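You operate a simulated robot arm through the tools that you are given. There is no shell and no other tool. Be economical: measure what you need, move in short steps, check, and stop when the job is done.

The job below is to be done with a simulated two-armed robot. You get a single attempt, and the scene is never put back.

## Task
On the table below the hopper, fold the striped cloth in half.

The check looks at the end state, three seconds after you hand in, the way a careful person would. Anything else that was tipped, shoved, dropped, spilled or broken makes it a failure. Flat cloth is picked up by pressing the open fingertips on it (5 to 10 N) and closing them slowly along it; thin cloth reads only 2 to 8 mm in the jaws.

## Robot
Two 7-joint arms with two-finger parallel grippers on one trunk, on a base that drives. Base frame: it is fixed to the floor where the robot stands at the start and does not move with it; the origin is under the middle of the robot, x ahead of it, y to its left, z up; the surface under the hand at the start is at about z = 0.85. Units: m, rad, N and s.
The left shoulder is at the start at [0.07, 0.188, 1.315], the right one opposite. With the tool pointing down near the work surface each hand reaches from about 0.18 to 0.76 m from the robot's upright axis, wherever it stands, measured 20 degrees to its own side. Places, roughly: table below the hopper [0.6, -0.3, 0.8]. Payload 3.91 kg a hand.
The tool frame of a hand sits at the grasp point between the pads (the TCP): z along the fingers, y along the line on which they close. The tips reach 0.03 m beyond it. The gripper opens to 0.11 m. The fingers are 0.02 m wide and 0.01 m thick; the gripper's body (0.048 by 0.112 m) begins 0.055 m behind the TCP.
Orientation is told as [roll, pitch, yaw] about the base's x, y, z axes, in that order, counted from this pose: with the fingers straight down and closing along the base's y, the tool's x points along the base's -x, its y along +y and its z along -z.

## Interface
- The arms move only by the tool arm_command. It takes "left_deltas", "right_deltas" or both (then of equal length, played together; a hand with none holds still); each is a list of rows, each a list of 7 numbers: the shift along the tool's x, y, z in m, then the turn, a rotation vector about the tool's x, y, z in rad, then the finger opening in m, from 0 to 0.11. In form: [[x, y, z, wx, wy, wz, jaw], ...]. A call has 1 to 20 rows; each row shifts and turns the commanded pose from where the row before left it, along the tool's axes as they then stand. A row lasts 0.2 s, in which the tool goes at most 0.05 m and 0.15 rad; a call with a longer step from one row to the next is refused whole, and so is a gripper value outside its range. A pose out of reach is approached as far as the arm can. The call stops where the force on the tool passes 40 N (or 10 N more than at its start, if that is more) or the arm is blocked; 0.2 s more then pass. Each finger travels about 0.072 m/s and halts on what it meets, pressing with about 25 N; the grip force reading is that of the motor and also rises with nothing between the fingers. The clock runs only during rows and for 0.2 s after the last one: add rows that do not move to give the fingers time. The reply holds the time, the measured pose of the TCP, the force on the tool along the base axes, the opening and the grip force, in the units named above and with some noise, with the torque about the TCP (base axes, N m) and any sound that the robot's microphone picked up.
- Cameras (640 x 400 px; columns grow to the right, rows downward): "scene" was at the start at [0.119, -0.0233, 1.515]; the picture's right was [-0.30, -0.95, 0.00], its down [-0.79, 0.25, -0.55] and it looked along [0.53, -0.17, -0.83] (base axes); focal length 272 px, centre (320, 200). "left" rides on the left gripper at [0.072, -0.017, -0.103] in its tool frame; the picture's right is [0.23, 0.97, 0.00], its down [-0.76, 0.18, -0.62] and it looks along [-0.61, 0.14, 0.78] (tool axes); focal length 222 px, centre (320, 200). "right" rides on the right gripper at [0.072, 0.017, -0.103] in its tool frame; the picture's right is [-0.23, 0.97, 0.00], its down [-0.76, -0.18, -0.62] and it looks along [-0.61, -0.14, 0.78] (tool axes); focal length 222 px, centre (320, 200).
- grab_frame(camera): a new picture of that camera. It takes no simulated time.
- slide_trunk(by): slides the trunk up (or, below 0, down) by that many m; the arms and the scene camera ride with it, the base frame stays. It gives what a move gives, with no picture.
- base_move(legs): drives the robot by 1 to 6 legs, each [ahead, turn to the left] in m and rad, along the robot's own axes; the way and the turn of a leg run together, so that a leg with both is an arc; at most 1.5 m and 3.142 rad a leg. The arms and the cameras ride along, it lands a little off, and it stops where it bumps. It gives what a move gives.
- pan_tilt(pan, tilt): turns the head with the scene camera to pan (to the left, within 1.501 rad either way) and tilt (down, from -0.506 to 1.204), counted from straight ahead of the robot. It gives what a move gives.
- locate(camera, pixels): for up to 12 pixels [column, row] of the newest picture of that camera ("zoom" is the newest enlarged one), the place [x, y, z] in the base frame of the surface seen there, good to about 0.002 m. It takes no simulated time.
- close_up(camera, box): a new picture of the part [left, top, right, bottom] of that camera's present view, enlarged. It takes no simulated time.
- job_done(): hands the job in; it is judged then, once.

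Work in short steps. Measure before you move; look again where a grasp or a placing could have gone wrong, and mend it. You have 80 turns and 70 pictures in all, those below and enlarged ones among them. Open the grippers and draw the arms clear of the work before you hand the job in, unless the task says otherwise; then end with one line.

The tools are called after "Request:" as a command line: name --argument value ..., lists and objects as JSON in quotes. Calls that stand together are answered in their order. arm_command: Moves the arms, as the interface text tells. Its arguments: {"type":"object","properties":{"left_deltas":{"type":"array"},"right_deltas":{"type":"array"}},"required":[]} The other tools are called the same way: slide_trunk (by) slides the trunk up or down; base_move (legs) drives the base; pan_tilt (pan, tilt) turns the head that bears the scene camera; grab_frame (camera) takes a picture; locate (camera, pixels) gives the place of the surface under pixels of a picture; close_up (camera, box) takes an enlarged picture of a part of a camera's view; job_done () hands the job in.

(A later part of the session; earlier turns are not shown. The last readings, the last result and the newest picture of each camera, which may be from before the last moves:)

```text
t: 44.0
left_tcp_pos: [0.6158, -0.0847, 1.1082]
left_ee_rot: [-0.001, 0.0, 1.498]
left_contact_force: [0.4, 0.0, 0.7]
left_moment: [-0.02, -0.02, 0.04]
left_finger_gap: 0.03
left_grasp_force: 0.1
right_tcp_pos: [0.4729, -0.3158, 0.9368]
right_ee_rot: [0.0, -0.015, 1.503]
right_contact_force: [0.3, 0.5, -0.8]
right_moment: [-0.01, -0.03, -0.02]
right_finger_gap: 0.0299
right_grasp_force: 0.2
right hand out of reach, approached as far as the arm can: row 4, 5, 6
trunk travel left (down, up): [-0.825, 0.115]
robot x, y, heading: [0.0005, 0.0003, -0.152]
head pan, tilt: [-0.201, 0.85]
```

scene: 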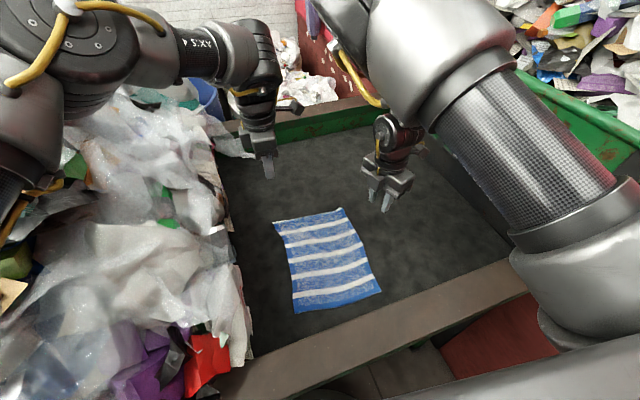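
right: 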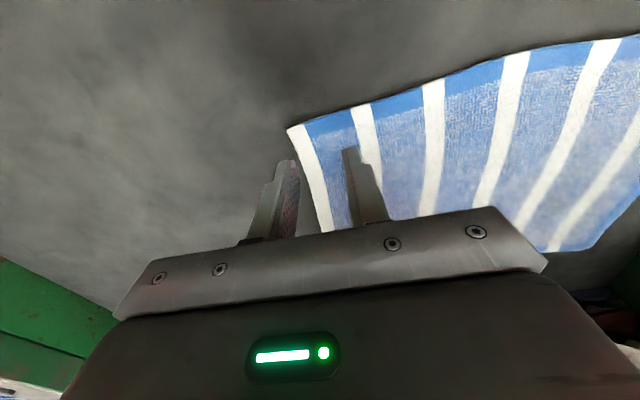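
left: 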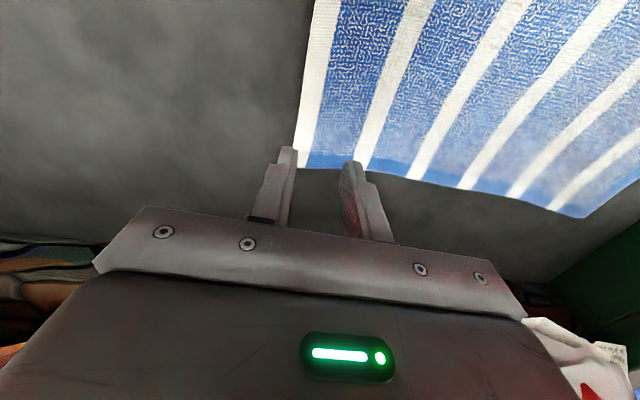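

The right arm's inward swing is limited when the base is turned right, whereas at heading 0 it was free there; the left then only lacks ~3 cm reach. I look down at the gap between the robot and the table's near side, to see if the base could go ahead a little.

Request:
pan_tilt --pan 0 --tilt 1.2

Request:
grab_frame --camera "scene"

```text
t: 44.8
left_tcp_pos: [0.615, -0.0848, 1.1093]
left_ee_rot: [0.001, 0.003, 1.498]
left_contact_force: [-0.4, -0.1, -0.1]
left_moment: [0.01, 0.01, -0.02]
left_finger_gap: 0.0301
left_grasp_force: 0.0
right_tcp_pos: [0.4724, -0.3158, 0.936]
right_ee_rot: [0.004, -0.014, 1.505]
right_contact_force: [-0.1, -0.1, -0.7]
right_moment: [-0.02, -0.02, -0.03]
right_finger_gap: 0.03
right_grasp_force: 0.2
trunk travel left (down, up): [-0.825, 0.115]
robot x, y, heading: [-0.0001, -0.0001, -0.154]
head pan, tilt: [0.0, 1.201]
```

```text
49 pictures are left
```

scene: 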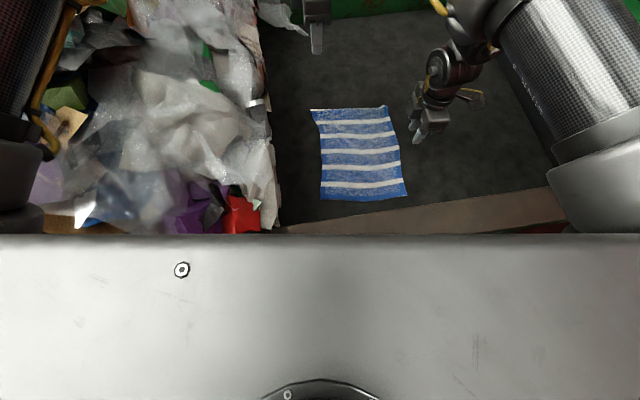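

The chest panel hides the gap here. I turn the base back to heading 0 and take a flatter view to measure the rim and the robot's front.

Request:
base_move --legs '[[0, 0.153]]'

Request:
pan_tilt --pan -0.2 --tilt 0.9

Request:
grab_frame --camera "scene"

```text
t: 45.9
left_tcp_pos: [0.6213, 0.01, 1.1098]
left_ee_rot: [0.001, -0.001, 1.651]
left_contact_force: [0.4, 0.6, -0.3]
left_moment: [0.0, -0.01, 0.01]
left_finger_gap: 0.0301
left_grasp_force: 0.1
right_tcp_pos: [0.5154, -0.2402, 0.9352]
right_ee_rot: [0.002, -0.016, 1.657]
right_contact_force: [-0.2, 0.4, -0.1]
right_moment: [-0.01, 0.03, 0.01]
right_finger_gap: 0.0301
right_grasp_force: 0.1
trunk travel left (down, up): [-0.825, 0.115]
robot x, y, heading: [-0.0012, 0.001, 0.002]
head pan, tilt: [0.0, 1.201]
```

```text
t: 46.7
left_tcp_pos: [0.622, 0.0117, 1.109]
left_ee_rot: [0.001, 0.001, 1.651]
left_contact_force: [-1.4, -0.5, -0.4]
left_moment: [-0.01, -0.02, -0.01]
left_finger_gap: 0.03
left_grasp_force: 0.1
right_tcp_pos: [0.5159, -0.2387, 0.9346]
right_ee_rot: [0.001, -0.014, 1.657]
right_contact_force: [-0.2, 0.3, 0.3]
right_moment: [-0.03, 0.03, 0.04]
right_finger_gap: 0.0299
right_grasp_force: 0.0
trunk travel left (down, up): [-0.825, 0.115]
robot x, y, heading: [0.0025, -0.0027, 0.0]
head pan, tilt: [-0.201, 0.901]
```

```text
48 pictures are left
```

scene: 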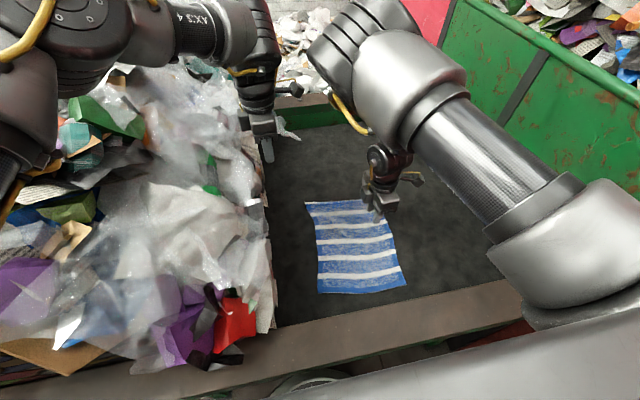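

I measure the rim's outer edge and what lies below it.

Request:
locate --camera "scene" --pixels '[[300, 368], [380, 345], [450, 325], [310, 380], [350, 368], [400, 350], [460, 335], [290, 385]]'

Request:
arm_command --right_deltas '[[0.0105, 0.028, 0, 0, 0, 0.05, 0.03], [0.0105, 0.028, 0, 0, 0, 0.05, 0.03], [0.0105, 0.028, 0, 0, 0, 0.05, 0.03], [0, 0.028, 0, 0, 0, 0, 0.03], [0, 0.028, 0, 0, 0, 0, 0.03], [0, 0.028, 0, 0, 0, 0, 0.03]]'

```text
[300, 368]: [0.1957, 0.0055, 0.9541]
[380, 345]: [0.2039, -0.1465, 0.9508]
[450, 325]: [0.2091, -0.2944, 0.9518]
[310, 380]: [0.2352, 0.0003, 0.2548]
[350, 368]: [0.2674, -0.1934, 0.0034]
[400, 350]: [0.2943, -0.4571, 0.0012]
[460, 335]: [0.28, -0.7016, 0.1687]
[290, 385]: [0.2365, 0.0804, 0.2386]
```

```text
t: 48.1
left_tcp_pos: [0.6211, 0.0106, 1.1096]
left_ee_rot: [-0.001, 0.0, 1.652]
left_contact_force: [-0.6, -1.2, 0.6]
left_moment: [0.0, 0.02, 0.01]
left_finger_gap: 0.0301
left_grasp_force: 0.0
right_tcp_pos: [0.3476, -0.2682, 0.9367]
right_ee_rot: [0.002, -0.014, 1.508]
right_contact_force: [0.2, 0.4, -0.9]
right_moment: [-0.04, -0.04, 0.01]
right_finger_gap: 0.0299
right_grasp_force: 0.0
trunk travel left (down, up): [-0.825, 0.115]
robot x, y, heading: [0.0028, 0.0035, 0.005]
head pan, tilt: [-0.201, 0.901]
```

At heading 0 the right arm reaches the near end (0.348,−0.268) freely. The rim's outer edge is x≈0.20 and floor is open beneath beyond the base front (x≈0.24), so I raise the right hand, and drive ahead 0.04 m.

Request:
arm_command --right_deltas '[[0, 0, -0.04, 0, 0, 0, 0.03], [0, 0, -0.04, 0, 0, 0, 0.03], [0, 0, -0.04, 0, 0, 0, 0.03]]'

Request:
base_move --legs '[[0.04, 0]]'

Request:
slide_trunk --by -0.1

```text
t: 48.9
left_tcp_pos: [0.6198, 0.0108, 1.1098]
left_ee_rot: [-0.001, 0.0, 1.65]
left_contact_force: [0.1, -0.3, -0.4]
left_moment: [0.02, -0.04, 0.0]
left_finger_gap: 0.0298
left_grasp_force: 0.0
right_tcp_pos: [0.3452, -0.2736, 1.0522]
right_ee_rot: [0.019, -0.02, 1.487]
right_contact_force: [-0.5, -0.4, 0.9]
right_moment: [-0.01, -0.03, -0.01]
right_finger_gap: 0.0299
right_grasp_force: 0.0
trunk travel left (down, up): [-0.825, 0.115]
robot x, y, heading: [-0.0005, -0.0001, 0.005]
head pan, tilt: [-0.201, 0.901]
```

```text
t: 49.8
left_tcp_pos: [0.6514, 0.0104, 1.1165]
left_ee_rot: [-0.007, 0.002, 1.649]
left_contact_force: [-0.5, -0.2, 1.0]
left_moment: [-0.04, 0.01, 0.03]
left_finger_gap: 0.0299
left_grasp_force: 0.1
right_tcp_pos: [0.376, -0.2707, 1.0561]
right_ee_rot: [0.008, -0.025, 1.488]
right_contact_force: [-1.2, -0.4, -0.3]
right_moment: [0.01, -0.08, 0.0]
right_finger_gap: 0.0299
right_grasp_force: 0.1
trunk travel left (down, up): [-0.825, 0.115]
robot x, y, heading: [0.0406, -0.0005, 0.002]
head pan, tilt: [-0.201, 0.901]
```

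```text
t: 51.1
left_tcp_pos: [0.6585, 0.0099, 1.0105]
left_ee_rot: [-0.005, 0.001, 1.649]
left_contact_force: [0.2, 0.4, 0.3]
left_moment: [0.01, 0.03, 0.02]
left_finger_gap: 0.03
left_grasp_force: 0.2
right_tcp_pos: [0.3832, -0.2724, 0.9524]
right_ee_rot: [0.017, -0.026, 1.484]
right_contact_force: [1.3, -0.9, 0.0]
right_moment: [-0.02, -0.04, -0.01]
right_finger_gap: 0.0298
right_grasp_force: 0.0
trunk travel left (down, up): [-0.725, 0.215]
robot x, y, heading: [0.0405, 0.0004, 0.005]
head pan, tilt: [-0.201, 0.901]
```

No bump; robot at x=0.04. Now I rehearse: bring both hands to hover above the far grip points.

Request:
arm_command --left_deltas '[[0, 0, 0, 0, 0, 0.14, 0.03], [0.025, 0.0094, 0.0138, 0, 0, 0, 0.03], [0.025, 0.0094, 0.0138, 0, 0, 0, 0.03], [0.025, 0.0094, 0.0138, 0, 0, 0, 0.03], [0.025, 0.0094, 0.0138, 0, 0, 0, 0.03], [0, 0, 0, 0, 0, 0, 0.03]]' --right_deltas '[[0, 0, 0, 0.017, 0.026, -0.026, 0.03], [-0.0042, -0.0438, 0, 0, 0, 0, 0.03], [-0.0042, -0.0438, 0, 0, 0, 0, 0.03], [-0.0042, -0.0438, 0, 0, 0, 0, 0.03], [-0.0042, -0.0438, 0, 0, 0, 0, 0.03], [-0.0042, -0.0438, 0, 0, 0, 0, 0.03]]'

```text
t: 52.5
left_tcp_pos: [0.616, -0.087, 0.9543]
left_ee_rot: [-0.002, 0.003, 1.511]
left_contact_force: [0.7, 0.0, -0.2]
left_moment: [0.03, 0.05, 0.01]
left_finger_gap: 0.0301
left_grasp_force: 0.1
right_tcp_pos: [0.6044, -0.2677, 0.9543]
right_ee_rot: [-0.002, 0.003, 1.516]
right_contact_force: [-0.1, 0.3, 0.1]
right_moment: [0.01, 0.01, -0.02]
right_finger_gap: 0.0301
right_grasp_force: 0.0
right hand out of reach, approached as far as the arm can: row 2
trunk travel left (down, up): [-0.725, 0.215]
robot x, y, heading: [0.0387, 0.001, 0.008]
head pan, tilt: [-0.201, 0.901]
```

Both reach. I rehearse the fold carry in the air (0.25 m toward the robot with the arc's heights).

Request:
arm_command --left_deltas '[[0.0003, 0.0208, -0.006, 0, 0, 0, 0.03], [0.0003, 0.0208, -0.006, 0, 0, 0, 0.03], [0.0003, 0.0208, -0.006, 0, 0, 0, 0.03], [0.0003, 0.0208, -0.006, 0, 0, 0, 0.03], [0.0003, 0.0208, -0.006, 0, 0, 0, 0.03], [0.0003, 0.0208, -0.006, 0, 0, 0, 0.03], [0.0003, 0.0208, 0.006, 0, 0, 0, 0.03], [0.0003, 0.0208, 0.01, 0, 0, 0, 0.03], [0.0003, 0.0208, 0.01, 0, 0, 0, 0.03], [0.0003, 0.0208, 0.01, 0, 0, 0, 0.03], [0.0003, 0.0208, 0.012, 0, 0, 0, 0.03], [0.0003, 0.0208, 0.012, 0, 0, 0, 0.03]]' --right_deltas '[[0.0003, 0.0208, -0.006, 0, 0, 0, 0.03], [0.0003, 0.0208, -0.006, 0, 0, 0, 0.03], [0.0003, 0.0208, -0.006, 0, 0, 0, 0.03], [0.0003, 0.0208, -0.006, 0, 0, 0, 0.03], [0.0003, 0.0208, -0.006, 0, 0, 0, 0.03], [0.0003, 0.0208, -0.006, 0, 0, 0, 0.03], [0.0003, 0.0208, 0.006, 0, 0, 0, 0.03], [0.0003, 0.0208, 0.01, 0, 0, 0, 0.03], [0.0003, 0.0208, 0.01, 0, 0, 0, 0.03], [0.0003, 0.0208, 0.01, 0, 0, 0, 0.03], [0.0003, 0.0208, 0.012, 0, 0, 0, 0.03], [0.0003, 0.0208, 0.012, 0, 0, 0, 0.03]]'

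Request:
grab_frame --camera "scene"

```text
t: 55.1
left_tcp_pos: [0.368, -0.0753, 0.9315]
left_ee_rot: [-0.003, 0.002, 1.51]
left_contact_force: [-0.1, -0.1, 0.7]
left_moment: [-0.02, 0.01, 0.0]
left_finger_gap: 0.0301
left_grasp_force: 0.0
right_tcp_pos: [0.3753, -0.2714, 0.9212]
right_ee_rot: [-0.001, 0.006, 1.515]
right_contact_force: [-0.3, 0.4, -0.4]
right_moment: [0.0, 0.02, 0.0]
right_finger_gap: 0.0301
right_grasp_force: 0.0
right hand out of reach, approached as far as the arm can: row 5, 6, 8, 11, 12
trunk travel left (down, up): [-0.725, 0.215]
robot x, y, heading: [0.0449, -0.0045, 0.004]
head pan, tilt: [-0.201, 0.901]
```

```text
47 pictures are left
```

scene: 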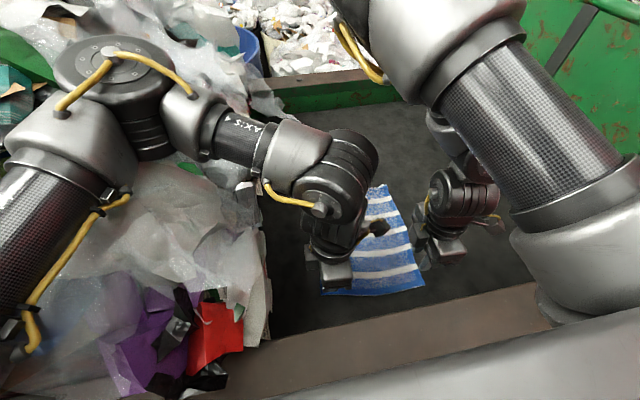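

Nearly complete: the right came 2 cm short because of the lowered trunk. I raise the trunk 0.06 m and test the near end, then the far end.

Request:
slide_trunk --by 0.06

Request:
arm_command --left_deltas '[[0, 0.002, 0.03, 0, 0, 0, 0.03], [0, 0.002, 0.03, 0, 0, 0, 0.03], [0, 0, 0, 0, 0, 0, 0.03]]' --right_deltas '[[0, 0.012, 0.025, 0, 0, 0, 0.03], [0, 0.012, 0.025, 0, 0, 0, 0.03], [0, 0, 0, 0, 0, 0, 0.03]]'

```text
t: 56.1
left_tcp_pos: [0.3673, -0.0739, 0.9907]
left_ee_rot: [-0.002, 0.001, 1.51]
left_contact_force: [1.0, -0.1, 0.5]
left_moment: [-0.01, 0.01, 0.02]
left_finger_gap: 0.0301
left_grasp_force: 0.1
right_tcp_pos: [0.3764, -0.2706, 0.9824]
right_ee_rot: [-0.001, 0.004, 1.513]
right_contact_force: [-0.4, 1.1, -0.7]
right_moment: [-0.01, 0.01, 0.0]
right_finger_gap: 0.0302
right_grasp_force: 0.0
trunk travel left (down, up): [-0.785, 0.155]
robot x, y, heading: [0.0366, -0.0014, 0.002]
head pan, tilt: [-0.201, 0.901]
```

```text
t: 56.9
left_tcp_pos: [0.3627, -0.0742, 0.9329]
left_ee_rot: [-0.003, 0.002, 1.508]
left_contact_force: [0.3, 0.1, -0.3]
left_moment: [0.0, -0.01, -0.02]
left_finger_gap: 0.0301
left_grasp_force: 0.1
right_tcp_pos: [0.3509, -0.269, 0.9312]
right_ee_rot: [-0.002, 0.001, 1.514]
right_contact_force: [-0.1, -0.2, -0.4]
right_moment: [0.0, 0.01, -0.02]
right_finger_gap: 0.0302
right_grasp_force: 0.1
trunk travel left (down, up): [-0.785, 0.155]
robot x, y, heading: [0.04, -0.0029, 0.0]
head pan, tilt: [-0.201, 0.901]
```

Both reach the near end now. I go back out to the far grip points and check reach and the cloth's edge there.

Request:
arm_command --left_deltas '[[-0.0003, -0.0315, -0.01, 0, 0, 0, 0.03], [-0.0003, -0.0315, -0.01, 0, 0, 0, 0.03], [-0.0003, -0.0315, -0.005, 0, 0, 0, 0.03], [-0.0003, -0.0315, 0, 0, 0, 0, 0.03], [-0.0003, -0.0315, 0, 0, 0, 0, 0.03], [-0.0003, -0.0315, 0.01, 0, 0, 0, 0.03], [-0.0003, -0.0315, 0.01, 0, 0, 0, 0.03], [-0.0003, -0.0315, 0.01, 0, 0, 0, 0.03], [0, 0, 0, 0, 0, 0, 0.03]]' --right_deltas '[[-0.0019, -0.0315, -0.01, 0, 0, 0, 0.03], [-0.0019, -0.0315, -0.01, 0, 0, 0, 0.03], [-0.0019, -0.0315, -0.005, 0, 0, 0, 0.03], [-0.0019, -0.0315, 0, 0, 0, 0, 0.03], [-0.0019, -0.0315, 0, 0, 0, 0, 0.03], [-0.0019, -0.0315, 0.01, 0, 0, 0, 0.03], [-0.0019, -0.0315, 0.01, 0, 0, 0, 0.03], [-0.0019, -0.0315, 0.01, 0, 0, 0, 0.03], [0, 0, 0, 0, 0, 0, 0.03]]'

Request:
close_up --camera "scene" --box '[260, 150, 430, 320]'

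Request:
grab_frame --camera "left"

Request:
grab_frame --camera "right"

```text
t: 58.9
left_tcp_pos: [0.6035, -0.0866, 0.9315]
left_ee_rot: [-0.005, 0.004, 1.509]
left_contact_force: [0.3, 0.0, 1.1]
left_moment: [-0.03, -0.03, -0.01]
left_finger_gap: 0.0301
left_grasp_force: 0.1
left hand out of reach, approached as far as the arm can: row 8
right_tcp_pos: [0.6046, -0.2715, 0.9271]
right_ee_rot: [0.0, 0.004, 1.513]
right_contact_force: [0.9, 0.7, -0.5]
right_moment: [0.04, -0.04, 0.02]
right_finger_gap: 0.0303
right_grasp_force: 0.0
right hand out of reach, approached as far as the arm can: row 2
trunk travel left (down, up): [-0.785, 0.155]
robot x, y, heading: [0.0411, 0.0, 0.004]
head pan, tilt: [-0.201, 0.901]
```

```text
2.35 times, centred on (345, 235) of scene
```

zoom: 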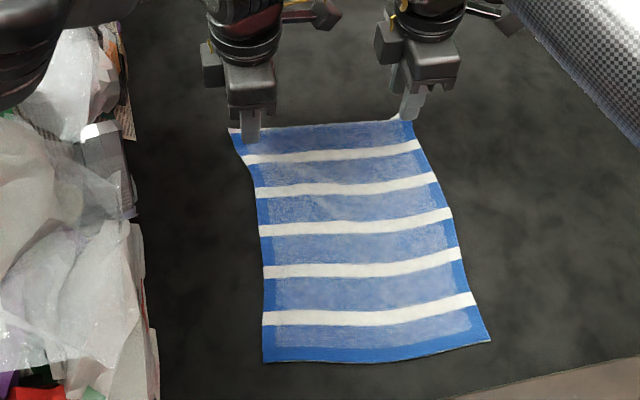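

```text
45 pictures are left
```

left: 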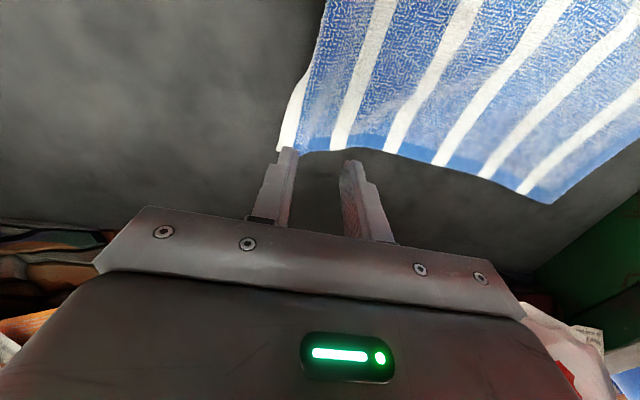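

```text
44 pictures are left
```

right: 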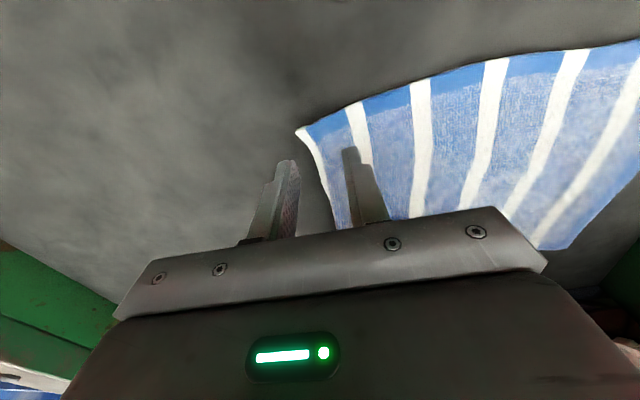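

The far white stripe looks partly curled after the first lift. I locate the far edge now.

Request:
locate --camera "zoom" --pixels '[[232, 131], [250, 145], [280, 129], [320, 126], [370, 122], [397, 117], [410, 119], [320, 150], [265, 358], [488, 338]]'

Request:
locate --camera "left" --pixels '[[280, 148], [300, 90], [318, 40], [322, 10], [335, 100], [310, 152]]'

Request:
locate --camera "right" --pixels '[[298, 129], [320, 165], [335, 210], [312, 150], [345, 190], [370, 150]]'

```text
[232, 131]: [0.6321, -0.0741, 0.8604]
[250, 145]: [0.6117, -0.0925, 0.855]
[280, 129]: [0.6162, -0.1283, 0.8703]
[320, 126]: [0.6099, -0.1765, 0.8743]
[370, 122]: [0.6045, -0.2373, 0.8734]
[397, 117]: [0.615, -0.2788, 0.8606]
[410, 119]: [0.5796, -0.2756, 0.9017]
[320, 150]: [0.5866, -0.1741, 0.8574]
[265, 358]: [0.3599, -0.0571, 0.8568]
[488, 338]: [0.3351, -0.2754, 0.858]
```

```text
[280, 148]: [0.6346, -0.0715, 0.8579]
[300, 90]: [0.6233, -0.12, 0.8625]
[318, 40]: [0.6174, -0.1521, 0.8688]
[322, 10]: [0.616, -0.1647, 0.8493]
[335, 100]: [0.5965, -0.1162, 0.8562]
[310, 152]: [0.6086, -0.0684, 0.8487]
```

```text
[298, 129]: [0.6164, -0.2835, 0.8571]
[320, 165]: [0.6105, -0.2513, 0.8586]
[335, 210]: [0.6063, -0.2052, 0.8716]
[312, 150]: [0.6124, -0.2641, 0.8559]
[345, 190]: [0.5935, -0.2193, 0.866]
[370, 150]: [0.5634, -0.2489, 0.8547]
```

The edge is only slightly raised in the middle; corners at (0.634,−0.072) and (0.616,−0.284). I raise the hands, lower the trunk 0.06 for left reach (it will go back up as part of the lift), and place the hands at left (0.611,−0.089), right (0.594,−0.268).

Request:
arm_command --left_deltas '[[0, 0, -0.03, 0, 0, 0, 0.03], [0, 0, -0.03, 0, 0, 0, 0.03]]' --right_deltas '[[0, 0.005, -0.03, 0, 0, 0, 0.03], [0, 0.005, -0.03, 0, 0, 0, 0.03]]'

Request:
slide_trunk --by -0.06

Request:
arm_command --left_deltas '[[0.002, -0.008, 0.01, 0, 0, 0, 0.03], [0, 0, 0.01, 0, 0, 0, 0.03]]' --right_deltas '[[-0.003, 0, 0.01, 0, 0, 0, 0.03], [0, 0, 0.005, 0, 0, 0, 0.03]]'

```text
t: 59.5
left_tcp_pos: [0.6018, -0.0877, 0.9922]
left_ee_rot: [-0.006, 0.003, 1.51]
left_contact_force: [-0.4, 0.9, 1.0]
left_moment: [-0.01, -0.03, -0.04]
left_finger_gap: 0.0301
left_grasp_force: 0.1
right_tcp_pos: [0.5916, -0.2706, 0.9882]
right_ee_rot: [-0.002, 0.002, 1.512]
right_contact_force: [-0.1, -0.3, 1.0]
right_moment: [0.01, -0.02, 0.01]
right_finger_gap: 0.0299
right_grasp_force: 0.0
trunk travel left (down, up): [-0.785, 0.155]
robot x, y, heading: [0.0375, -0.0024, 0.003]
head pan, tilt: [-0.201, 0.901]
```

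```text
t: 60.5
left_tcp_pos: [0.6039, -0.0885, 0.9313]
left_ee_rot: [-0.003, 0.002, 1.51]
left_contact_force: [-1.0, -0.2, 0.4]
left_moment: [0.07, 0.01, 0.0]
left_finger_gap: 0.0298
left_grasp_force: 0.0
right_tcp_pos: [0.5937, -0.2705, 0.9271]
right_ee_rot: [0.002, 0.003, 1.514]
right_contact_force: [-0.3, -0.2, 0.3]
right_moment: [0.03, -0.02, 0.0]
right_finger_gap: 0.03
right_grasp_force: 0.0
trunk travel left (down, up): [-0.725, 0.215]
robot x, y, heading: [0.0419, -0.0014, 0.0]
head pan, tilt: [-0.201, 0.901]
```

```text
t: 61.1
left_tcp_pos: [0.6072, -0.0891, 0.9164]
left_ee_rot: [-0.003, 0.002, 1.509]
left_contact_force: [0.1, -0.1, 0.2]
left_moment: [0.0, -0.07, 0.02]
left_finger_gap: 0.0299
left_grasp_force: 0.0
left hand out of reach, approached as far as the arm can: row 1
right_tcp_pos: [0.5937, -0.2685, 0.9122]
right_ee_rot: [0.001, 0.002, 1.512]
right_contact_force: [0.2, -0.6, -0.1]
right_moment: [-0.01, -0.03, 0.01]
right_finger_gap: 0.0301
right_grasp_force: 0.1
trunk travel left (down, up): [-0.725, 0.215]
robot x, y, heading: [0.0407, 0.0017, 0.004]
head pan, tilt: [-0.201, 0.901]
```

Good: left outer finger spans x 0.622–0.632, at the edge. I descend to contact.

Request:
arm_command --left_deltas '[[0, 0, 0.012, 0, 0, 0, 0.03], [0, 0, 0.012, 0, 0, 0, 0.03], [0, 0, 0.005, 0, 0, 0, 0.03], [0, 0, 0.002, 0, 0, 0, 0.03], [0, 0, 0.001, 0, 0, 0, 0.03]]' --right_deltas '[[0, 0, 0.012, 0, 0, 0, 0.03], [0, 0, 0.009, 0, 0, 0, 0.03], [0, 0, 0.004, 0, 0, 0, 0.03], [0, 0, 0.002, 0, 0, 0, 0.03], [0, 0, 0.001, 0, 0, 0, 0.03]]'

```text
t: 62.3
left_tcp_pos: [0.6059, -0.085, 0.8838]
left_ee_rot: [-0.003, 0.001, 1.508]
left_contact_force: [1.1, -0.7, 4.9]
left_moment: [0.0, -0.05, 0.0]
left_finger_gap: 0.0298
left_grasp_force: 0.0
left hand out of reach, approached as far as the arm can: row 2
right_tcp_pos: [0.5925, -0.2687, 0.8844]
right_ee_rot: [0.0, 0.003, 1.515]
right_contact_force: [-0.4, -0.3, 1.7]
right_moment: [-0.01, 0.0, -0.02]
right_finger_gap: 0.0299
right_grasp_force: 0.1
trunk travel left (down, up): [-0.725, 0.215]
robot x, y, heading: [0.0419, -0.0019, 0.001]
head pan, tilt: [-0.201, 0.901]
```

Contact: left 4.9 N, right 1.7 N. I press a bit more (right 1.2 mm, left 0.4 mm) and close slowly.

Request:
arm_command --left_deltas '[[0, 0, 0.0004, 0, 0, 0, 0.03], [0, 0, 0, 0, 0, 0, 0.028], [0, 0, 0, 0, 0, 0, 0.026], [0, 0, 0, 0, 0, 0, 0.024], [0, 0, 0, 0, 0, 0, 0.022], [0, 0, 0, 0, 0, 0, 0.02], [0, 0, 0, 0, 0, 0, 0.018], [0, 0, 0, 0, 0, 0, 0.016], [0, 0, 0, 0, 0, 0, 0.014], [0, 0, 0, 0, 0, 0, 0.012], [0, 0, 0, 0, 0, 0, 0.01], [0, 0, 0, 0, 0, 0, 0.008], [0, 0, 0, 0, 0, 0, 0.006], [0, 0, 0, 0, 0, 0, 0.004], [0, 0, 0, 0, 0, 0, 0.002], [0, 0, 0, 0, 0, 0, 0.0], [0, 0, 0, 0, 0, 0, 0.0]]' --right_deltas '[[0, 0, 0.0012, 0, 0, 0, 0.03], [0, 0, 0, 0, 0, 0, 0.028], [0, 0, 0, 0, 0, 0, 0.026], [0, 0, 0, 0, 0, 0, 0.024], [0, 0, 0, 0, 0, 0, 0.022], [0, 0, 0, 0, 0, 0, 0.02], [0, 0, 0, 0, 0, 0, 0.018], [0, 0, 0, 0, 0, 0, 0.016], [0, 0, 0, 0, 0, 0, 0.014], [0, 0, 0, 0, 0, 0, 0.012], [0, 0, 0, 0, 0, 0, 0.01], [0, 0, 0, 0, 0, 0, 0.008], [0, 0, 0, 0, 0, 0, 0.006], [0, 0, 0, 0, 0, 0, 0.004], [0, 0, 0, 0, 0, 0, 0.002], [0, 0, 0, 0, 0, 0, 0.0], [0, 0, 0, 0, 0, 0, 0.0]]'

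Request:
arm_command --left_deltas '[[0, 0.004, -0.015, 0, 0, 0, 0], [0, 0.004, -0.015, 0, 0, 0, 0]]' --right_deltas '[[0, 0.004, -0.015, 0, 0, 0, 0], [0, 0.004, -0.015, 0, 0, 0, 0]]'

Request:
close_up --camera "scene" --box '[260, 150, 430, 320]'

```text
t: 65.9
left_tcp_pos: [0.6056, -0.0855, 0.8852]
left_ee_rot: [-0.003, 0.002, 1.51]
left_contact_force: [0.7, -1.6, 4.1]
left_moment: [0.0, -0.03, 0.02]
left_finger_gap: 0.006
left_grasp_force: 24.8
right_tcp_pos: [0.5928, -0.2671, 0.8836]
right_ee_rot: [-0.001, 0.002, 1.511]
right_contact_force: [-0.8, 0.3, 7.8]
right_moment: [-0.01, 0.05, -0.01]
right_finger_gap: 0.0063
right_grasp_force: 24.4
trunk travel left (down, up): [-0.725, 0.215]
robot x, y, heading: [0.0388, -0.0017, 0.003]
head pan, tilt: [-0.201, 0.901]
```

```text
t: 66.5
left_tcp_pos: [0.5958, -0.0858, 0.9136]
left_ee_rot: [-0.004, -0.001, 1.51]
left_contact_force: [0.2, -1.1, -0.5]
left_moment: [-0.03, -0.02, 0.0]
left_finger_gap: 0.0055
left_grasp_force: 25.1
right_tcp_pos: [0.5847, -0.267, 0.9137]
right_ee_rot: [-0.001, 0.0, 1.512]
right_contact_force: [-0.6, 0.5, 0.0]
right_moment: [0.01, 0.01, 0.01]
right_finger_gap: 0.0059
right_grasp_force: 24.5
trunk travel left (down, up): [-0.725, 0.215]
robot x, y, heading: [0.0424, 0.004, 0.004]
head pan, tilt: [-0.201, 0.901]
```

```text
2.35 times, centred on (345, 235) of scene
```

zoom: 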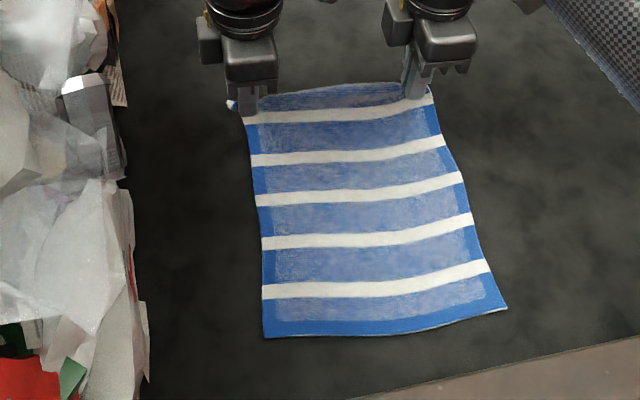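

Both corners are held and lifted, with the white stripe (≈2 cm) hanging as a flap. I raise the trunk 0.06 as part of the lift and carry the edge over the top of the arc.

Request:
slide_trunk --by 0.07

Request:
arm_command --left_deltas '[[0, 0.0175, -0.003, 0, 0, 0, 0], [0, 0.0175, -0.003, 0, 0, 0, 0], [0, 0.0175, -0.003, 0, 0, 0, 0], [0, 0.0175, 0, 0, 0, 0, 0], [0, 0.0175, 0, 0, 0, 0, 0], [0, 0.0175, 0, 0, 0, 0, 0]]' --right_deltas '[[0.0005, 0.0175, -0.003, 0, 0, 0, 0], [0.0005, 0.0175, -0.003, 0, 0, 0, 0], [0.0005, 0.0175, -0.003, 0, 0, 0, 0], [0.0005, 0.0175, 0, 0, 0, 0, 0], [0.0005, 0.0175, 0, 0, 0, 0, 0], [0.0005, 0.0175, 0, 0, 0, 0, 0]]'

Request:
grab_frame --camera "scene"

```text
t: 67.6
left_tcp_pos: [0.5979, -0.0862, 0.9824]
left_ee_rot: [-0.002, 0.001, 1.51]
left_contact_force: [-0.3, 0.3, 0.4]
left_moment: [-0.02, 0.03, 0.01]
left_finger_gap: 0.0055
left_grasp_force: 25.2
right_tcp_pos: [0.5854, -0.2672, 0.9824]
right_ee_rot: [-0.001, 0.001, 1.513]
right_contact_force: [0.3, 0.5, 0.2]
right_moment: [-0.01, 0.03, -0.02]
right_finger_gap: 0.006
right_grasp_force: 25.3
trunk travel left (down, up): [-0.795, 0.145]
robot x, y, heading: [0.0372, 0.0009, 0.004]
head pan, tilt: [-0.201, 0.901]
```

```text
t: 69.0
left_tcp_pos: [0.4931, -0.0798, 0.9918]
left_ee_rot: [-0.002, 0.005, 1.51]
left_contact_force: [0.2, -4.4, -0.2]
left_moment: [-0.15, 0.04, 0.03]
left_finger_gap: 0.0059
left_grasp_force: 25.0
right_tcp_pos: [0.4803, -0.2681, 0.992]
right_ee_rot: [0.0, -0.003, 1.514]
right_contact_force: [0.4, 4.2, -0.6]
right_moment: [0.15, -0.02, 0.01]
right_finger_gap: 0.0062
right_grasp_force: 24.8
right hand out of reach, approached as far as the arm can: row 6
trunk travel left (down, up): [-0.795, 0.145]
robot x, y, heading: [0.0399, 0.0015, -0.0]
head pan, tilt: [-0.201, 0.901]
```

```text
42 pictures are left
```

scene: 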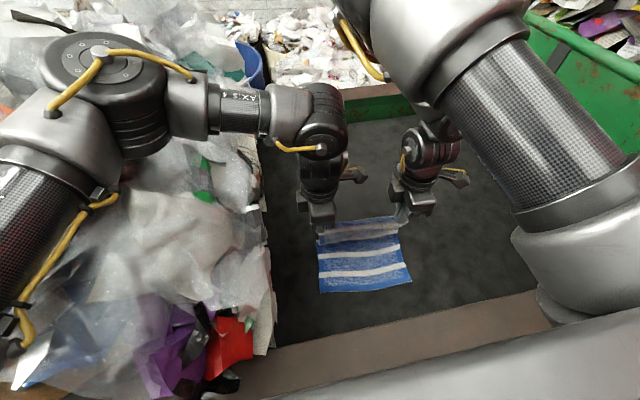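

The edge is at the top of the arc with light tension (4 N). I continue down on the near side, easing the left inward a little.

Request:
arm_command --left_deltas '[[0.003, 0.0218, 0.012, 0, 0, 0, 0], [0.003, 0.0218, 0.012, 0, 0, 0, 0], [0, 0.0218, 0.012, 0, 0, 0, 0], [0, 0.0218, 0.01, 0, 0, 0, 0], [0, 0.0218, 0.01, 0, 0, 0, 0], [0, 0.0218, 0.01, 0, 0, 0, 0]]' --right_deltas '[[0, 0.0237, 0.012, 0, 0, 0, 0], [0, 0.0237, 0.012, 0, 0, 0, 0], [0, 0.0237, 0.012, 0, 0, 0, 0], [0, 0.0237, 0.01, 0, 0, 0, 0], [0, 0.0237, 0.01, 0, 0, 0, 0], [0, 0.0237, 0.01, 0, 0, 0, 0]]'

Request:
grab_frame --camera "scene"

Request:
grab_frame --camera "left"

Request:
grab_frame --camera "right"

```text
t: 70.4
left_tcp_pos: [0.3627, -0.0781, 0.9253]
left_ee_rot: [-0.003, 0.002, 1.512]
left_contact_force: [-0.8, -6.6, 0.3]
left_moment: [-0.15, 0.04, 0.03]
left_finger_gap: 0.0048
left_grasp_force: 25.2
right_tcp_pos: [0.3407, -0.2681, 0.9259]
right_ee_rot: [-0.001, 0.001, 1.515]
right_contact_force: [1.7, 6.1, 0.2]
right_moment: [0.2, -0.04, 0.01]
right_finger_gap: 0.006
right_grasp_force: 24.7
right hand out of reach, approached as far as the arm can: row 1, 3
trunk travel left (down, up): [-0.795, 0.145]
robot x, y, heading: [0.0366, -0.0006, 0.003]
head pan, tilt: [-0.201, 0.901]
```

```text
41 pictures are left
```

scene: 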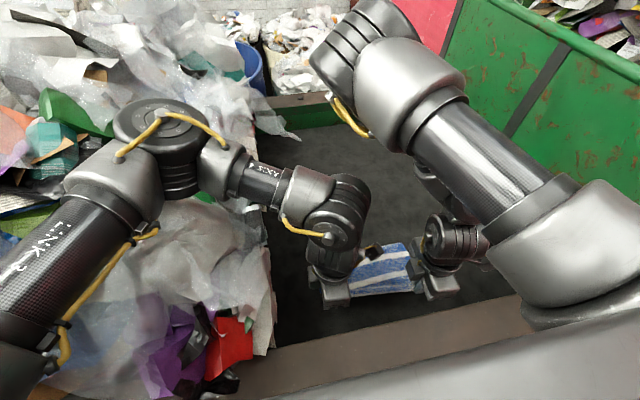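

```text
40 pictures are left
```

left: 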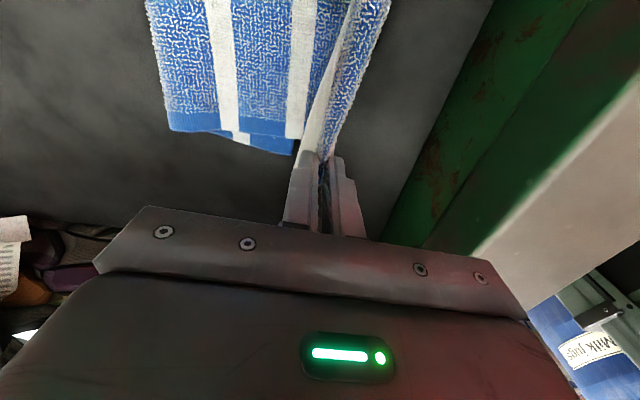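

```text
39 pictures are left
```

right: 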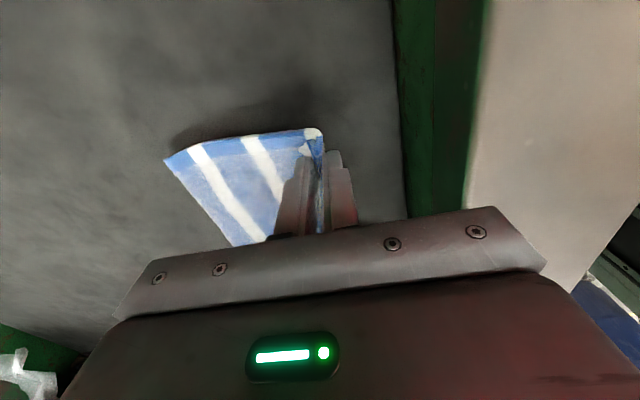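

In the left camera the body hangs below the near finger (cols 330–390) and the white flap sits inside (cols 300–325). I measure heights and where the bottom layer's near edge is.

Request:
locate --camera "left" --pixels '[[375, 30], [350, 100], [335, 140], [318, 100], [300, 60], [270, 60], [180, 60], [180, 128], [290, 150], [420, 150], [450, 240], [225, 130]]'

Request:
locate --camera "right" --pixels '[[168, 162], [315, 130], [305, 150], [260, 150], [200, 180], [319, 150], [405, 150], [230, 240], [460, 180]]'

Request:
close_up --camera "scene" --box '[280, 220, 480, 345]'

```text
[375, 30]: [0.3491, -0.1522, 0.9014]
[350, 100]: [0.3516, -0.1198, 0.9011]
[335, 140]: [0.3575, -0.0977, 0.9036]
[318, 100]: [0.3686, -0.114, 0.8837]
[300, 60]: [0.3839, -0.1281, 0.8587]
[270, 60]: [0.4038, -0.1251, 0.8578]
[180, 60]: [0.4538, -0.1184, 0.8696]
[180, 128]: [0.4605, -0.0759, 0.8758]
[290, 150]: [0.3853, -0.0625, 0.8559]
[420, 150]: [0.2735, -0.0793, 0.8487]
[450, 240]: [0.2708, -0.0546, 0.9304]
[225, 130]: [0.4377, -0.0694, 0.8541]
```

```text
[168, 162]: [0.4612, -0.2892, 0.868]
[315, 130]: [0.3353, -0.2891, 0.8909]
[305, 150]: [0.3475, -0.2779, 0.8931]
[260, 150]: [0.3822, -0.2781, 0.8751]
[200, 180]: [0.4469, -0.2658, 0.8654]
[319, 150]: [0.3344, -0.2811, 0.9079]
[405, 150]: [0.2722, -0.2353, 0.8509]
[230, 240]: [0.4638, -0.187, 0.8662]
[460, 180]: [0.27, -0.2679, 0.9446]
```

```text
3.20 times, centred on (380, 282) of scene
```

zoom: 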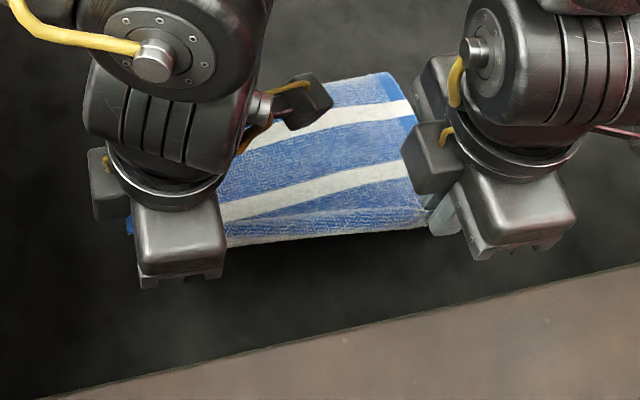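

The rim's inner face is at x≈0.27; the hem flap sits on the upper side, so it can be stroked flat after release. I move the hands back +x by 0.015 m while lowering to z≈0.897.

Request:
arm_command --left_deltas '[[0.002, -0.003, 0.007, 0, 0, 0, 0], [0.002, -0.004, 0.007, 0, 0, 0, 0], [0, -0.004, 0.007, 0, 0, 0, 0], [0, -0.003, 0.006, 0, 0, 0, 0]]' --right_deltas '[[-0.002, -0.003, 0.007, 0, 0, 0, 0], [-0.002, -0.004, 0.007, 0, 0, 0, 0], [0, -0.004, 0.007, 0, 0, 0, 0], [0, -0.003, 0.006, 0, 0, 0, 0]]'

Request:
grab_frame --camera "left"

Request:
close_up --camera "scene" --box '[280, 220, 480, 345]'

```text
t: 71.4
left_tcp_pos: [0.3759, -0.0818, 0.8988]
left_ee_rot: [0.0, 0.003, 1.51]
left_contact_force: [-1.1, -2.7, 0.1]
left_moment: [-0.15, 0.01, 0.02]
left_finger_gap: 0.0053
left_grasp_force: 25.2
right_tcp_pos: [0.354, -0.2694, 0.8991]
right_ee_rot: [0.0, 0.0, 1.513]
right_contact_force: [1.3, 2.5, 0.3]
right_moment: [0.09, -0.01, 0.0]
right_finger_gap: 0.006
right_grasp_force: 25.1
right hand out of reach, approached as far as the arm can: row 3
trunk travel left (down, up): [-0.795, 0.145]
robot x, y, heading: [0.041, -0.0022, 0.005]
head pan, tilt: [-0.201, 0.901]
```

```text
37 pictures are left
```

left: 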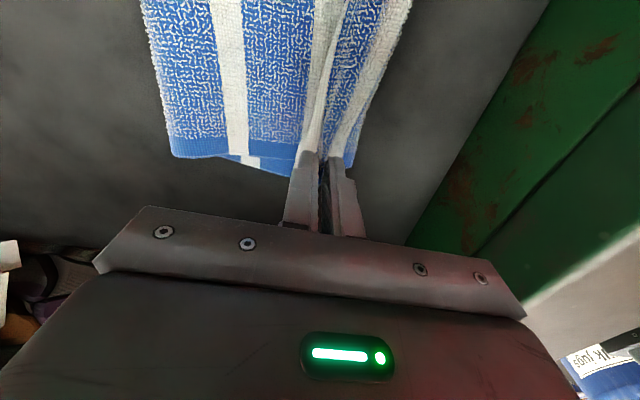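

```text
3.20 times, centred on (380, 282) of scene
```

zoom: 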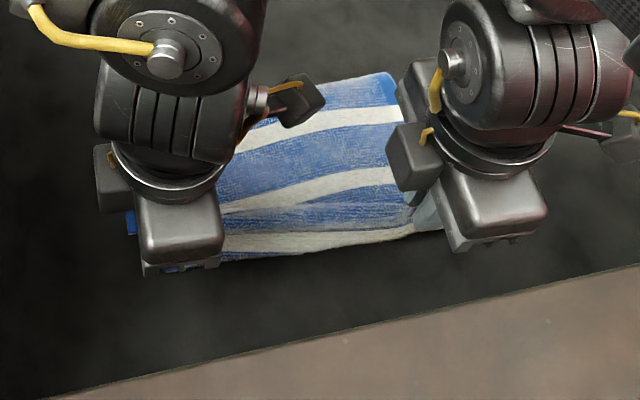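

The fingertips are ~1 cm above the lower layer. I lower 4 mm, open the jaws gently and lift straight up.

Request:
arm_command --left_deltas '[[0, 0, 0.004, 0, 0, 0, 0], [0, 0, 0, 0, 0, 0, 0.008], [0, 0, 0, 0, 0, 0, 0.014], [0, 0, 0, 0, 0, 0, 0.02], [0, 0, 0, 0, 0, 0, 0.02], [0, 0, -0.01, 0, 0, 0, 0.02], [0, 0, -0.015, 0, 0, 0, 0.02], [0, 0, -0.02, 0, 0, 0, 0.02], [0, -0.01, -0.025, 0, 0, 0, 0.02]]' --right_deltas '[[0, 0, 0.004, 0, 0, 0, 0], [0, 0, 0, 0, 0, 0, 0.008], [0, 0, 0, 0, 0, 0, 0.014], [0, 0, 0, 0, 0, 0, 0.02], [0, 0, 0, 0, 0, 0, 0.02], [0, 0, -0.01, 0, 0, 0, 0.02], [0, 0, -0.015, 0, 0, 0, 0.02], [0, 0, -0.02, 0, 0, 0, 0.02], [0.01, -0.01, -0.025, 0, 0, 0, 0.02]]'

Request:
grab_frame --camera "scene"

Request:
grab_frame --camera "left"

Request:
grab_frame --camera "right"

```text
t: 73.4
left_tcp_pos: [0.384, -0.0824, 0.9656]
left_ee_rot: [-0.004, -0.001, 1.512]
left_contact_force: [-0.4, -0.1, 0.1]
left_moment: [-0.02, -0.01, 0.01]
left_finger_gap: 0.02
left_grasp_force: 0.0
right_tcp_pos: [0.3624, -0.2795, 0.9646]
right_ee_rot: [0.0, 0.002, 1.515]
right_contact_force: [-0.6, -0.7, -1.0]
right_moment: [0.01, 0.01, 0.03]
right_finger_gap: 0.02
right_grasp_force: 0.0
trunk travel left (down, up): [-0.795, 0.145]
robot x, y, heading: [0.0396, 0.0004, 0.005]
head pan, tilt: [-0.201, 0.901]
```

```text
35 pictures are left
```

scene: 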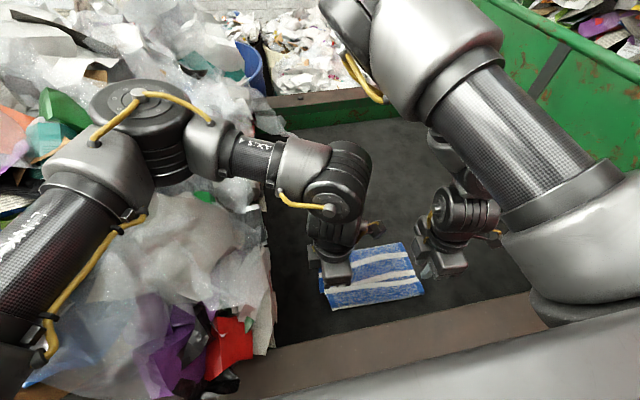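

```text
34 pictures are left
```

left: 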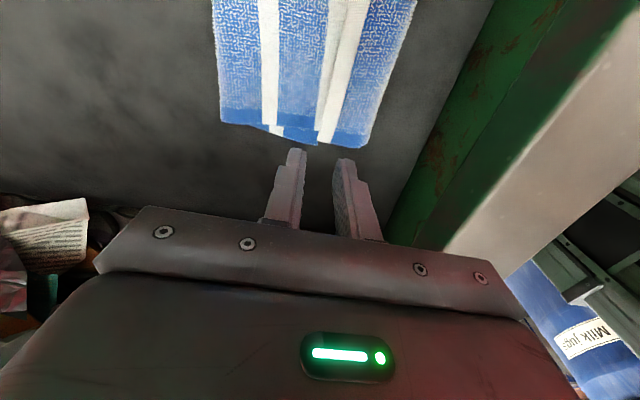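

```text
33 pictures are left
```

right: 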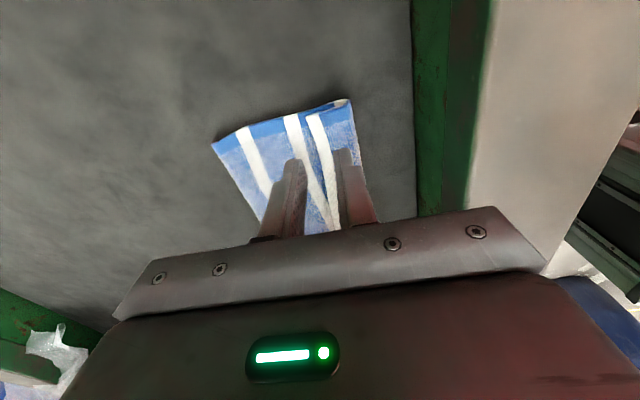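

The fold stands. I draw the hands up and outward to view the whole cloth clearly.

Request:
arm_command --left_deltas '[[0, 0, -0.03, 0, 0, 0, 0.03], [0, -0.03, -0.03, 0, 0, 0, 0.03], [0, -0.045, -0.02, 0, 0, 0, 0.03], [0, -0.045, 0, 0, 0, 0, 0.03], [0, -0.045, 0, 0, 0, 0, 0.03]]' --right_deltas '[[0.03, 0, -0.03, 0, 0, 0, 0.03], [0.03, -0.03, -0.02, 0, 0, 0, 0.03], [0.03, -0.03, 0, 0, 0, 0, 0.03], [0.03, 0, 0, 0, 0, 0, 0.03], [0, 0, 0, 0, 0, 0, 0.03]]'

Request:
close_up --camera "scene" --box '[280, 220, 480, 345]'

```text
t: 74.6
left_tcp_pos: [0.5506, -0.092, 1.0431]
left_ee_rot: [-0.002, 0.002, 1.509]
left_contact_force: [0.6, 0.3, -0.3]
left_moment: [-0.02, 0.01, 0.02]
left_finger_gap: 0.0299
left_grasp_force: 0.1
right_tcp_pos: [0.4241, -0.4033, 1.0124]
right_ee_rot: [0.001, 0.001, 1.515]
right_contact_force: [0.5, 0.3, 0.7]
right_moment: [-0.02, -0.03, 0.01]
right_finger_gap: 0.03
right_grasp_force: 0.0
right hand out of reach, approached as far as the arm can: row 1
trunk travel left (down, up): [-0.795, 0.145]
robot x, y, heading: [0.0419, -0.0016, 0.007]
head pan, tilt: [-0.201, 0.901]
```

```text
3.20 times, centred on (380, 282) of scene
```

zoom: 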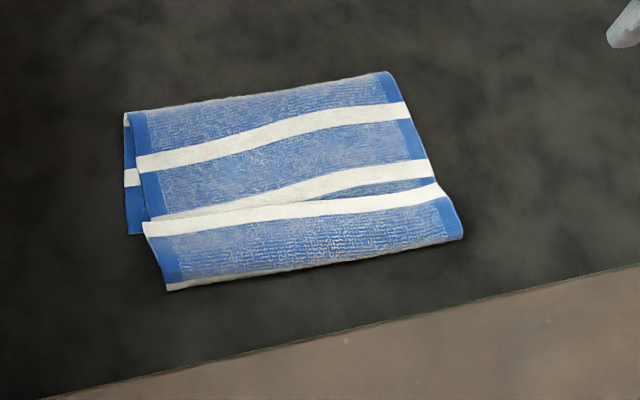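

The fold is neat except that the moved edge (white hem) is turned back on top. I measure it.

Request:
locate --camera "zoom" --pixels '[[128, 118], [385, 74], [132, 230], [145, 225], [168, 288], [461, 235], [438, 187], [300, 210], [300, 262], [300, 190], [250, 100], [420, 130]]'

```text
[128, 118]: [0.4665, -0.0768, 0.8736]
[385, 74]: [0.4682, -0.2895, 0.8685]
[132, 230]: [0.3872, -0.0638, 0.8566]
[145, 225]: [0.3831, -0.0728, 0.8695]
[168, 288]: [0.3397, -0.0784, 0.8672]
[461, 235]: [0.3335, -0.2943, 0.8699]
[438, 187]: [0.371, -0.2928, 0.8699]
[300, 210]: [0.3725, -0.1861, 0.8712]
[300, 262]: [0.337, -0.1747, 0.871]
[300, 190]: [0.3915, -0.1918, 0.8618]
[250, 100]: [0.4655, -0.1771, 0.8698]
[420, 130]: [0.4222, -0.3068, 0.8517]
```

The moved edge overshot: fold at x≈0.467, near ridge x≈0.338, hem turned back to x≈0.375–0.383 on top; the lower layer's near-left corner is at x≈0.387. So I must regrip the hem edge itself, swing it out and lay it again; first a sharper look at the hem.

Request:
close_up --camera "scene" --box '[315, 235, 435, 320]'

```text
4.71 times, centred on (375, 278) of scene
```

zoom: 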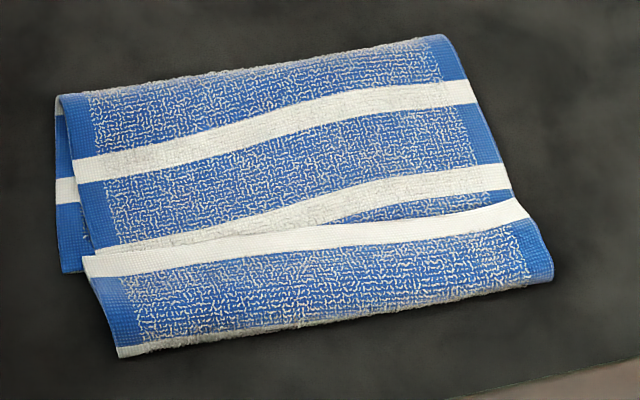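

Request:
locate --camera "zoom" --pixels '[[85, 258], [130, 249], [130, 262], [470, 209], [512, 200], [470, 220], [300, 230], [300, 218], [130, 300], [490, 260], [66, 270], [130, 235]]'

```text
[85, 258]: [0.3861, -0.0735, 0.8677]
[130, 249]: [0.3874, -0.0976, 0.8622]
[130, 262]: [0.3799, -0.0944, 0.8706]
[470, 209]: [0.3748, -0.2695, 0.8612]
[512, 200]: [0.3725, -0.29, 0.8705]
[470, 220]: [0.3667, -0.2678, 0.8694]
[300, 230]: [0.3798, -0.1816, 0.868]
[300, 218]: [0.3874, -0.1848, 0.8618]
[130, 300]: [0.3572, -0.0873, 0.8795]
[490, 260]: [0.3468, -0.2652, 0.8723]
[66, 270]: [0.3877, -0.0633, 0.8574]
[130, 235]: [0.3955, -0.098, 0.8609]
```

Hem edge lies at x≈0.385 (y −0.095) and x≈0.372 (y −0.27). I hover so the far finger comes just beyond the hem and the near one on the flap, tilted 0.1 rad so the near finger presses first.

Request:
arm_command --left_deltas '[[0.0015, 0.0292, 0.01, 0, 0, 0, 0.03], [0.0015, 0.0292, 0.02, 0, 0, 0, 0.03], [0.0015, 0.0292, 0.02, 0, 0, 0, 0.03], [0.0015, 0.0292, 0.025, 0, 0, 0, 0.03], [0.0015, 0.0292, 0.025, 0, 0, 0, 0.03], [0.0015, 0.0292, 0.023, 0, 0, 0, 0.03], [0, 0, 0, 0.1, 0, 0, 0.03], [0, 0, 0, 0, 0, 0, 0.03]]' --right_deltas '[[-0.0212, 0.01165, 0.015, 0, 0, 0, 0.03], [-0.0212, 0.01165, 0.015, 0, 0, 0, 0.03], [-0.0212, 0.01165, 0.015, 0, 0, 0, 0.03], [-0.0212, 0.01165, 0.015, 0, 0, 0, 0.03], [-0.0212, 0.01165, 0.015, 0, 0, 0, 0.03], [-0.0212, 0.01165, 0.015, 0, 0, 0, 0.03], [0, 0, 0, 0.1, 0, 0, 0.03], [0, 0, 0, 0, 0, 0, 0.03]]'

Request:
grab_frame --camera "left"

Request:
grab_frame --camera "right"

```text
t: 76.4
left_tcp_pos: [0.3744, -0.0911, 0.9207]
left_ee_rot: [-0.103, 0.001, 1.507]
left_contact_force: [0.2, -0.1, -0.4]
left_moment: [0.0, 0.0, -0.01]
left_finger_gap: 0.0301
left_grasp_force: 0.1
right_tcp_pos: [0.3623, -0.2716, 0.9208]
right_ee_rot: [-0.101, 0.0, 1.515]
right_contact_force: [0.2, 0.9, -0.2]
right_moment: [0.0, -0.01, 0.0]
right_finger_gap: 0.0299
right_grasp_force: 0.1
trunk travel left (down, up): [-0.795, 0.145]
robot x, y, heading: [0.0394, -0.0008, 0.007]
head pan, tilt: [-0.201, 0.901]
```

```text
30 pictures are left
```

left: 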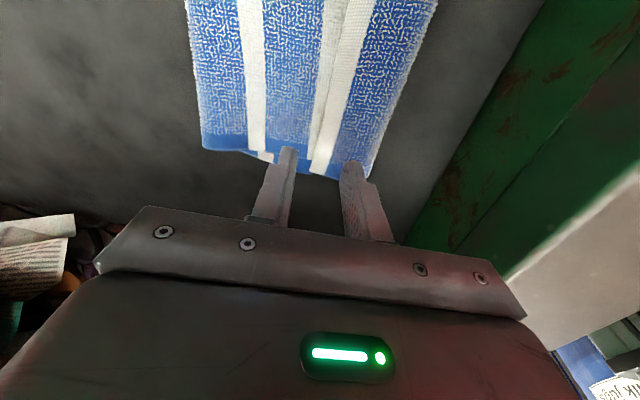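

```text
29 pictures are left
```

right: 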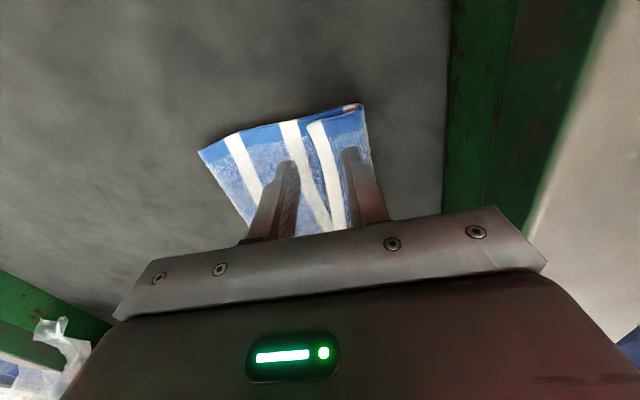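

Fingers straddle the white hem on both sides. I descend to near contact.

Request:
arm_command --left_deltas '[[0, 0, 0.01, 0, 0, 0, 0.03], [0, 0, 0.008, 0, 0, 0, 0.03], [0, 0, 0.004, 0, 0, 0, 0.03]]' --right_deltas '[[0, 0, 0.01, 0, 0, 0, 0.03], [0, 0, 0.008, 0, 0, 0, 0.03], [0, 0, 0.004, 0, 0, 0, 0.03]]'

```text
t: 77.2
left_tcp_pos: [0.3764, -0.0911, 0.8992]
left_ee_rot: [-0.103, 0.002, 1.51]
left_contact_force: [0.2, 0.0, -0.3]
left_moment: [-0.02, 0.04, 0.01]
left_finger_gap: 0.0297
left_grasp_force: 0.0
right_tcp_pos: [0.3636, -0.272, 0.8996]
right_ee_rot: [-0.1, 0.002, 1.514]
right_contact_force: [-0.9, 0.1, -0.1]
right_moment: [0.02, 0.01, 0.01]
right_finger_gap: 0.0298
right_grasp_force: 0.1
trunk travel left (down, up): [-0.795, 0.145]
robot x, y, heading: [0.0394, 0.0042, 0.006]
head pan, tilt: [-0.201, 0.901]
```

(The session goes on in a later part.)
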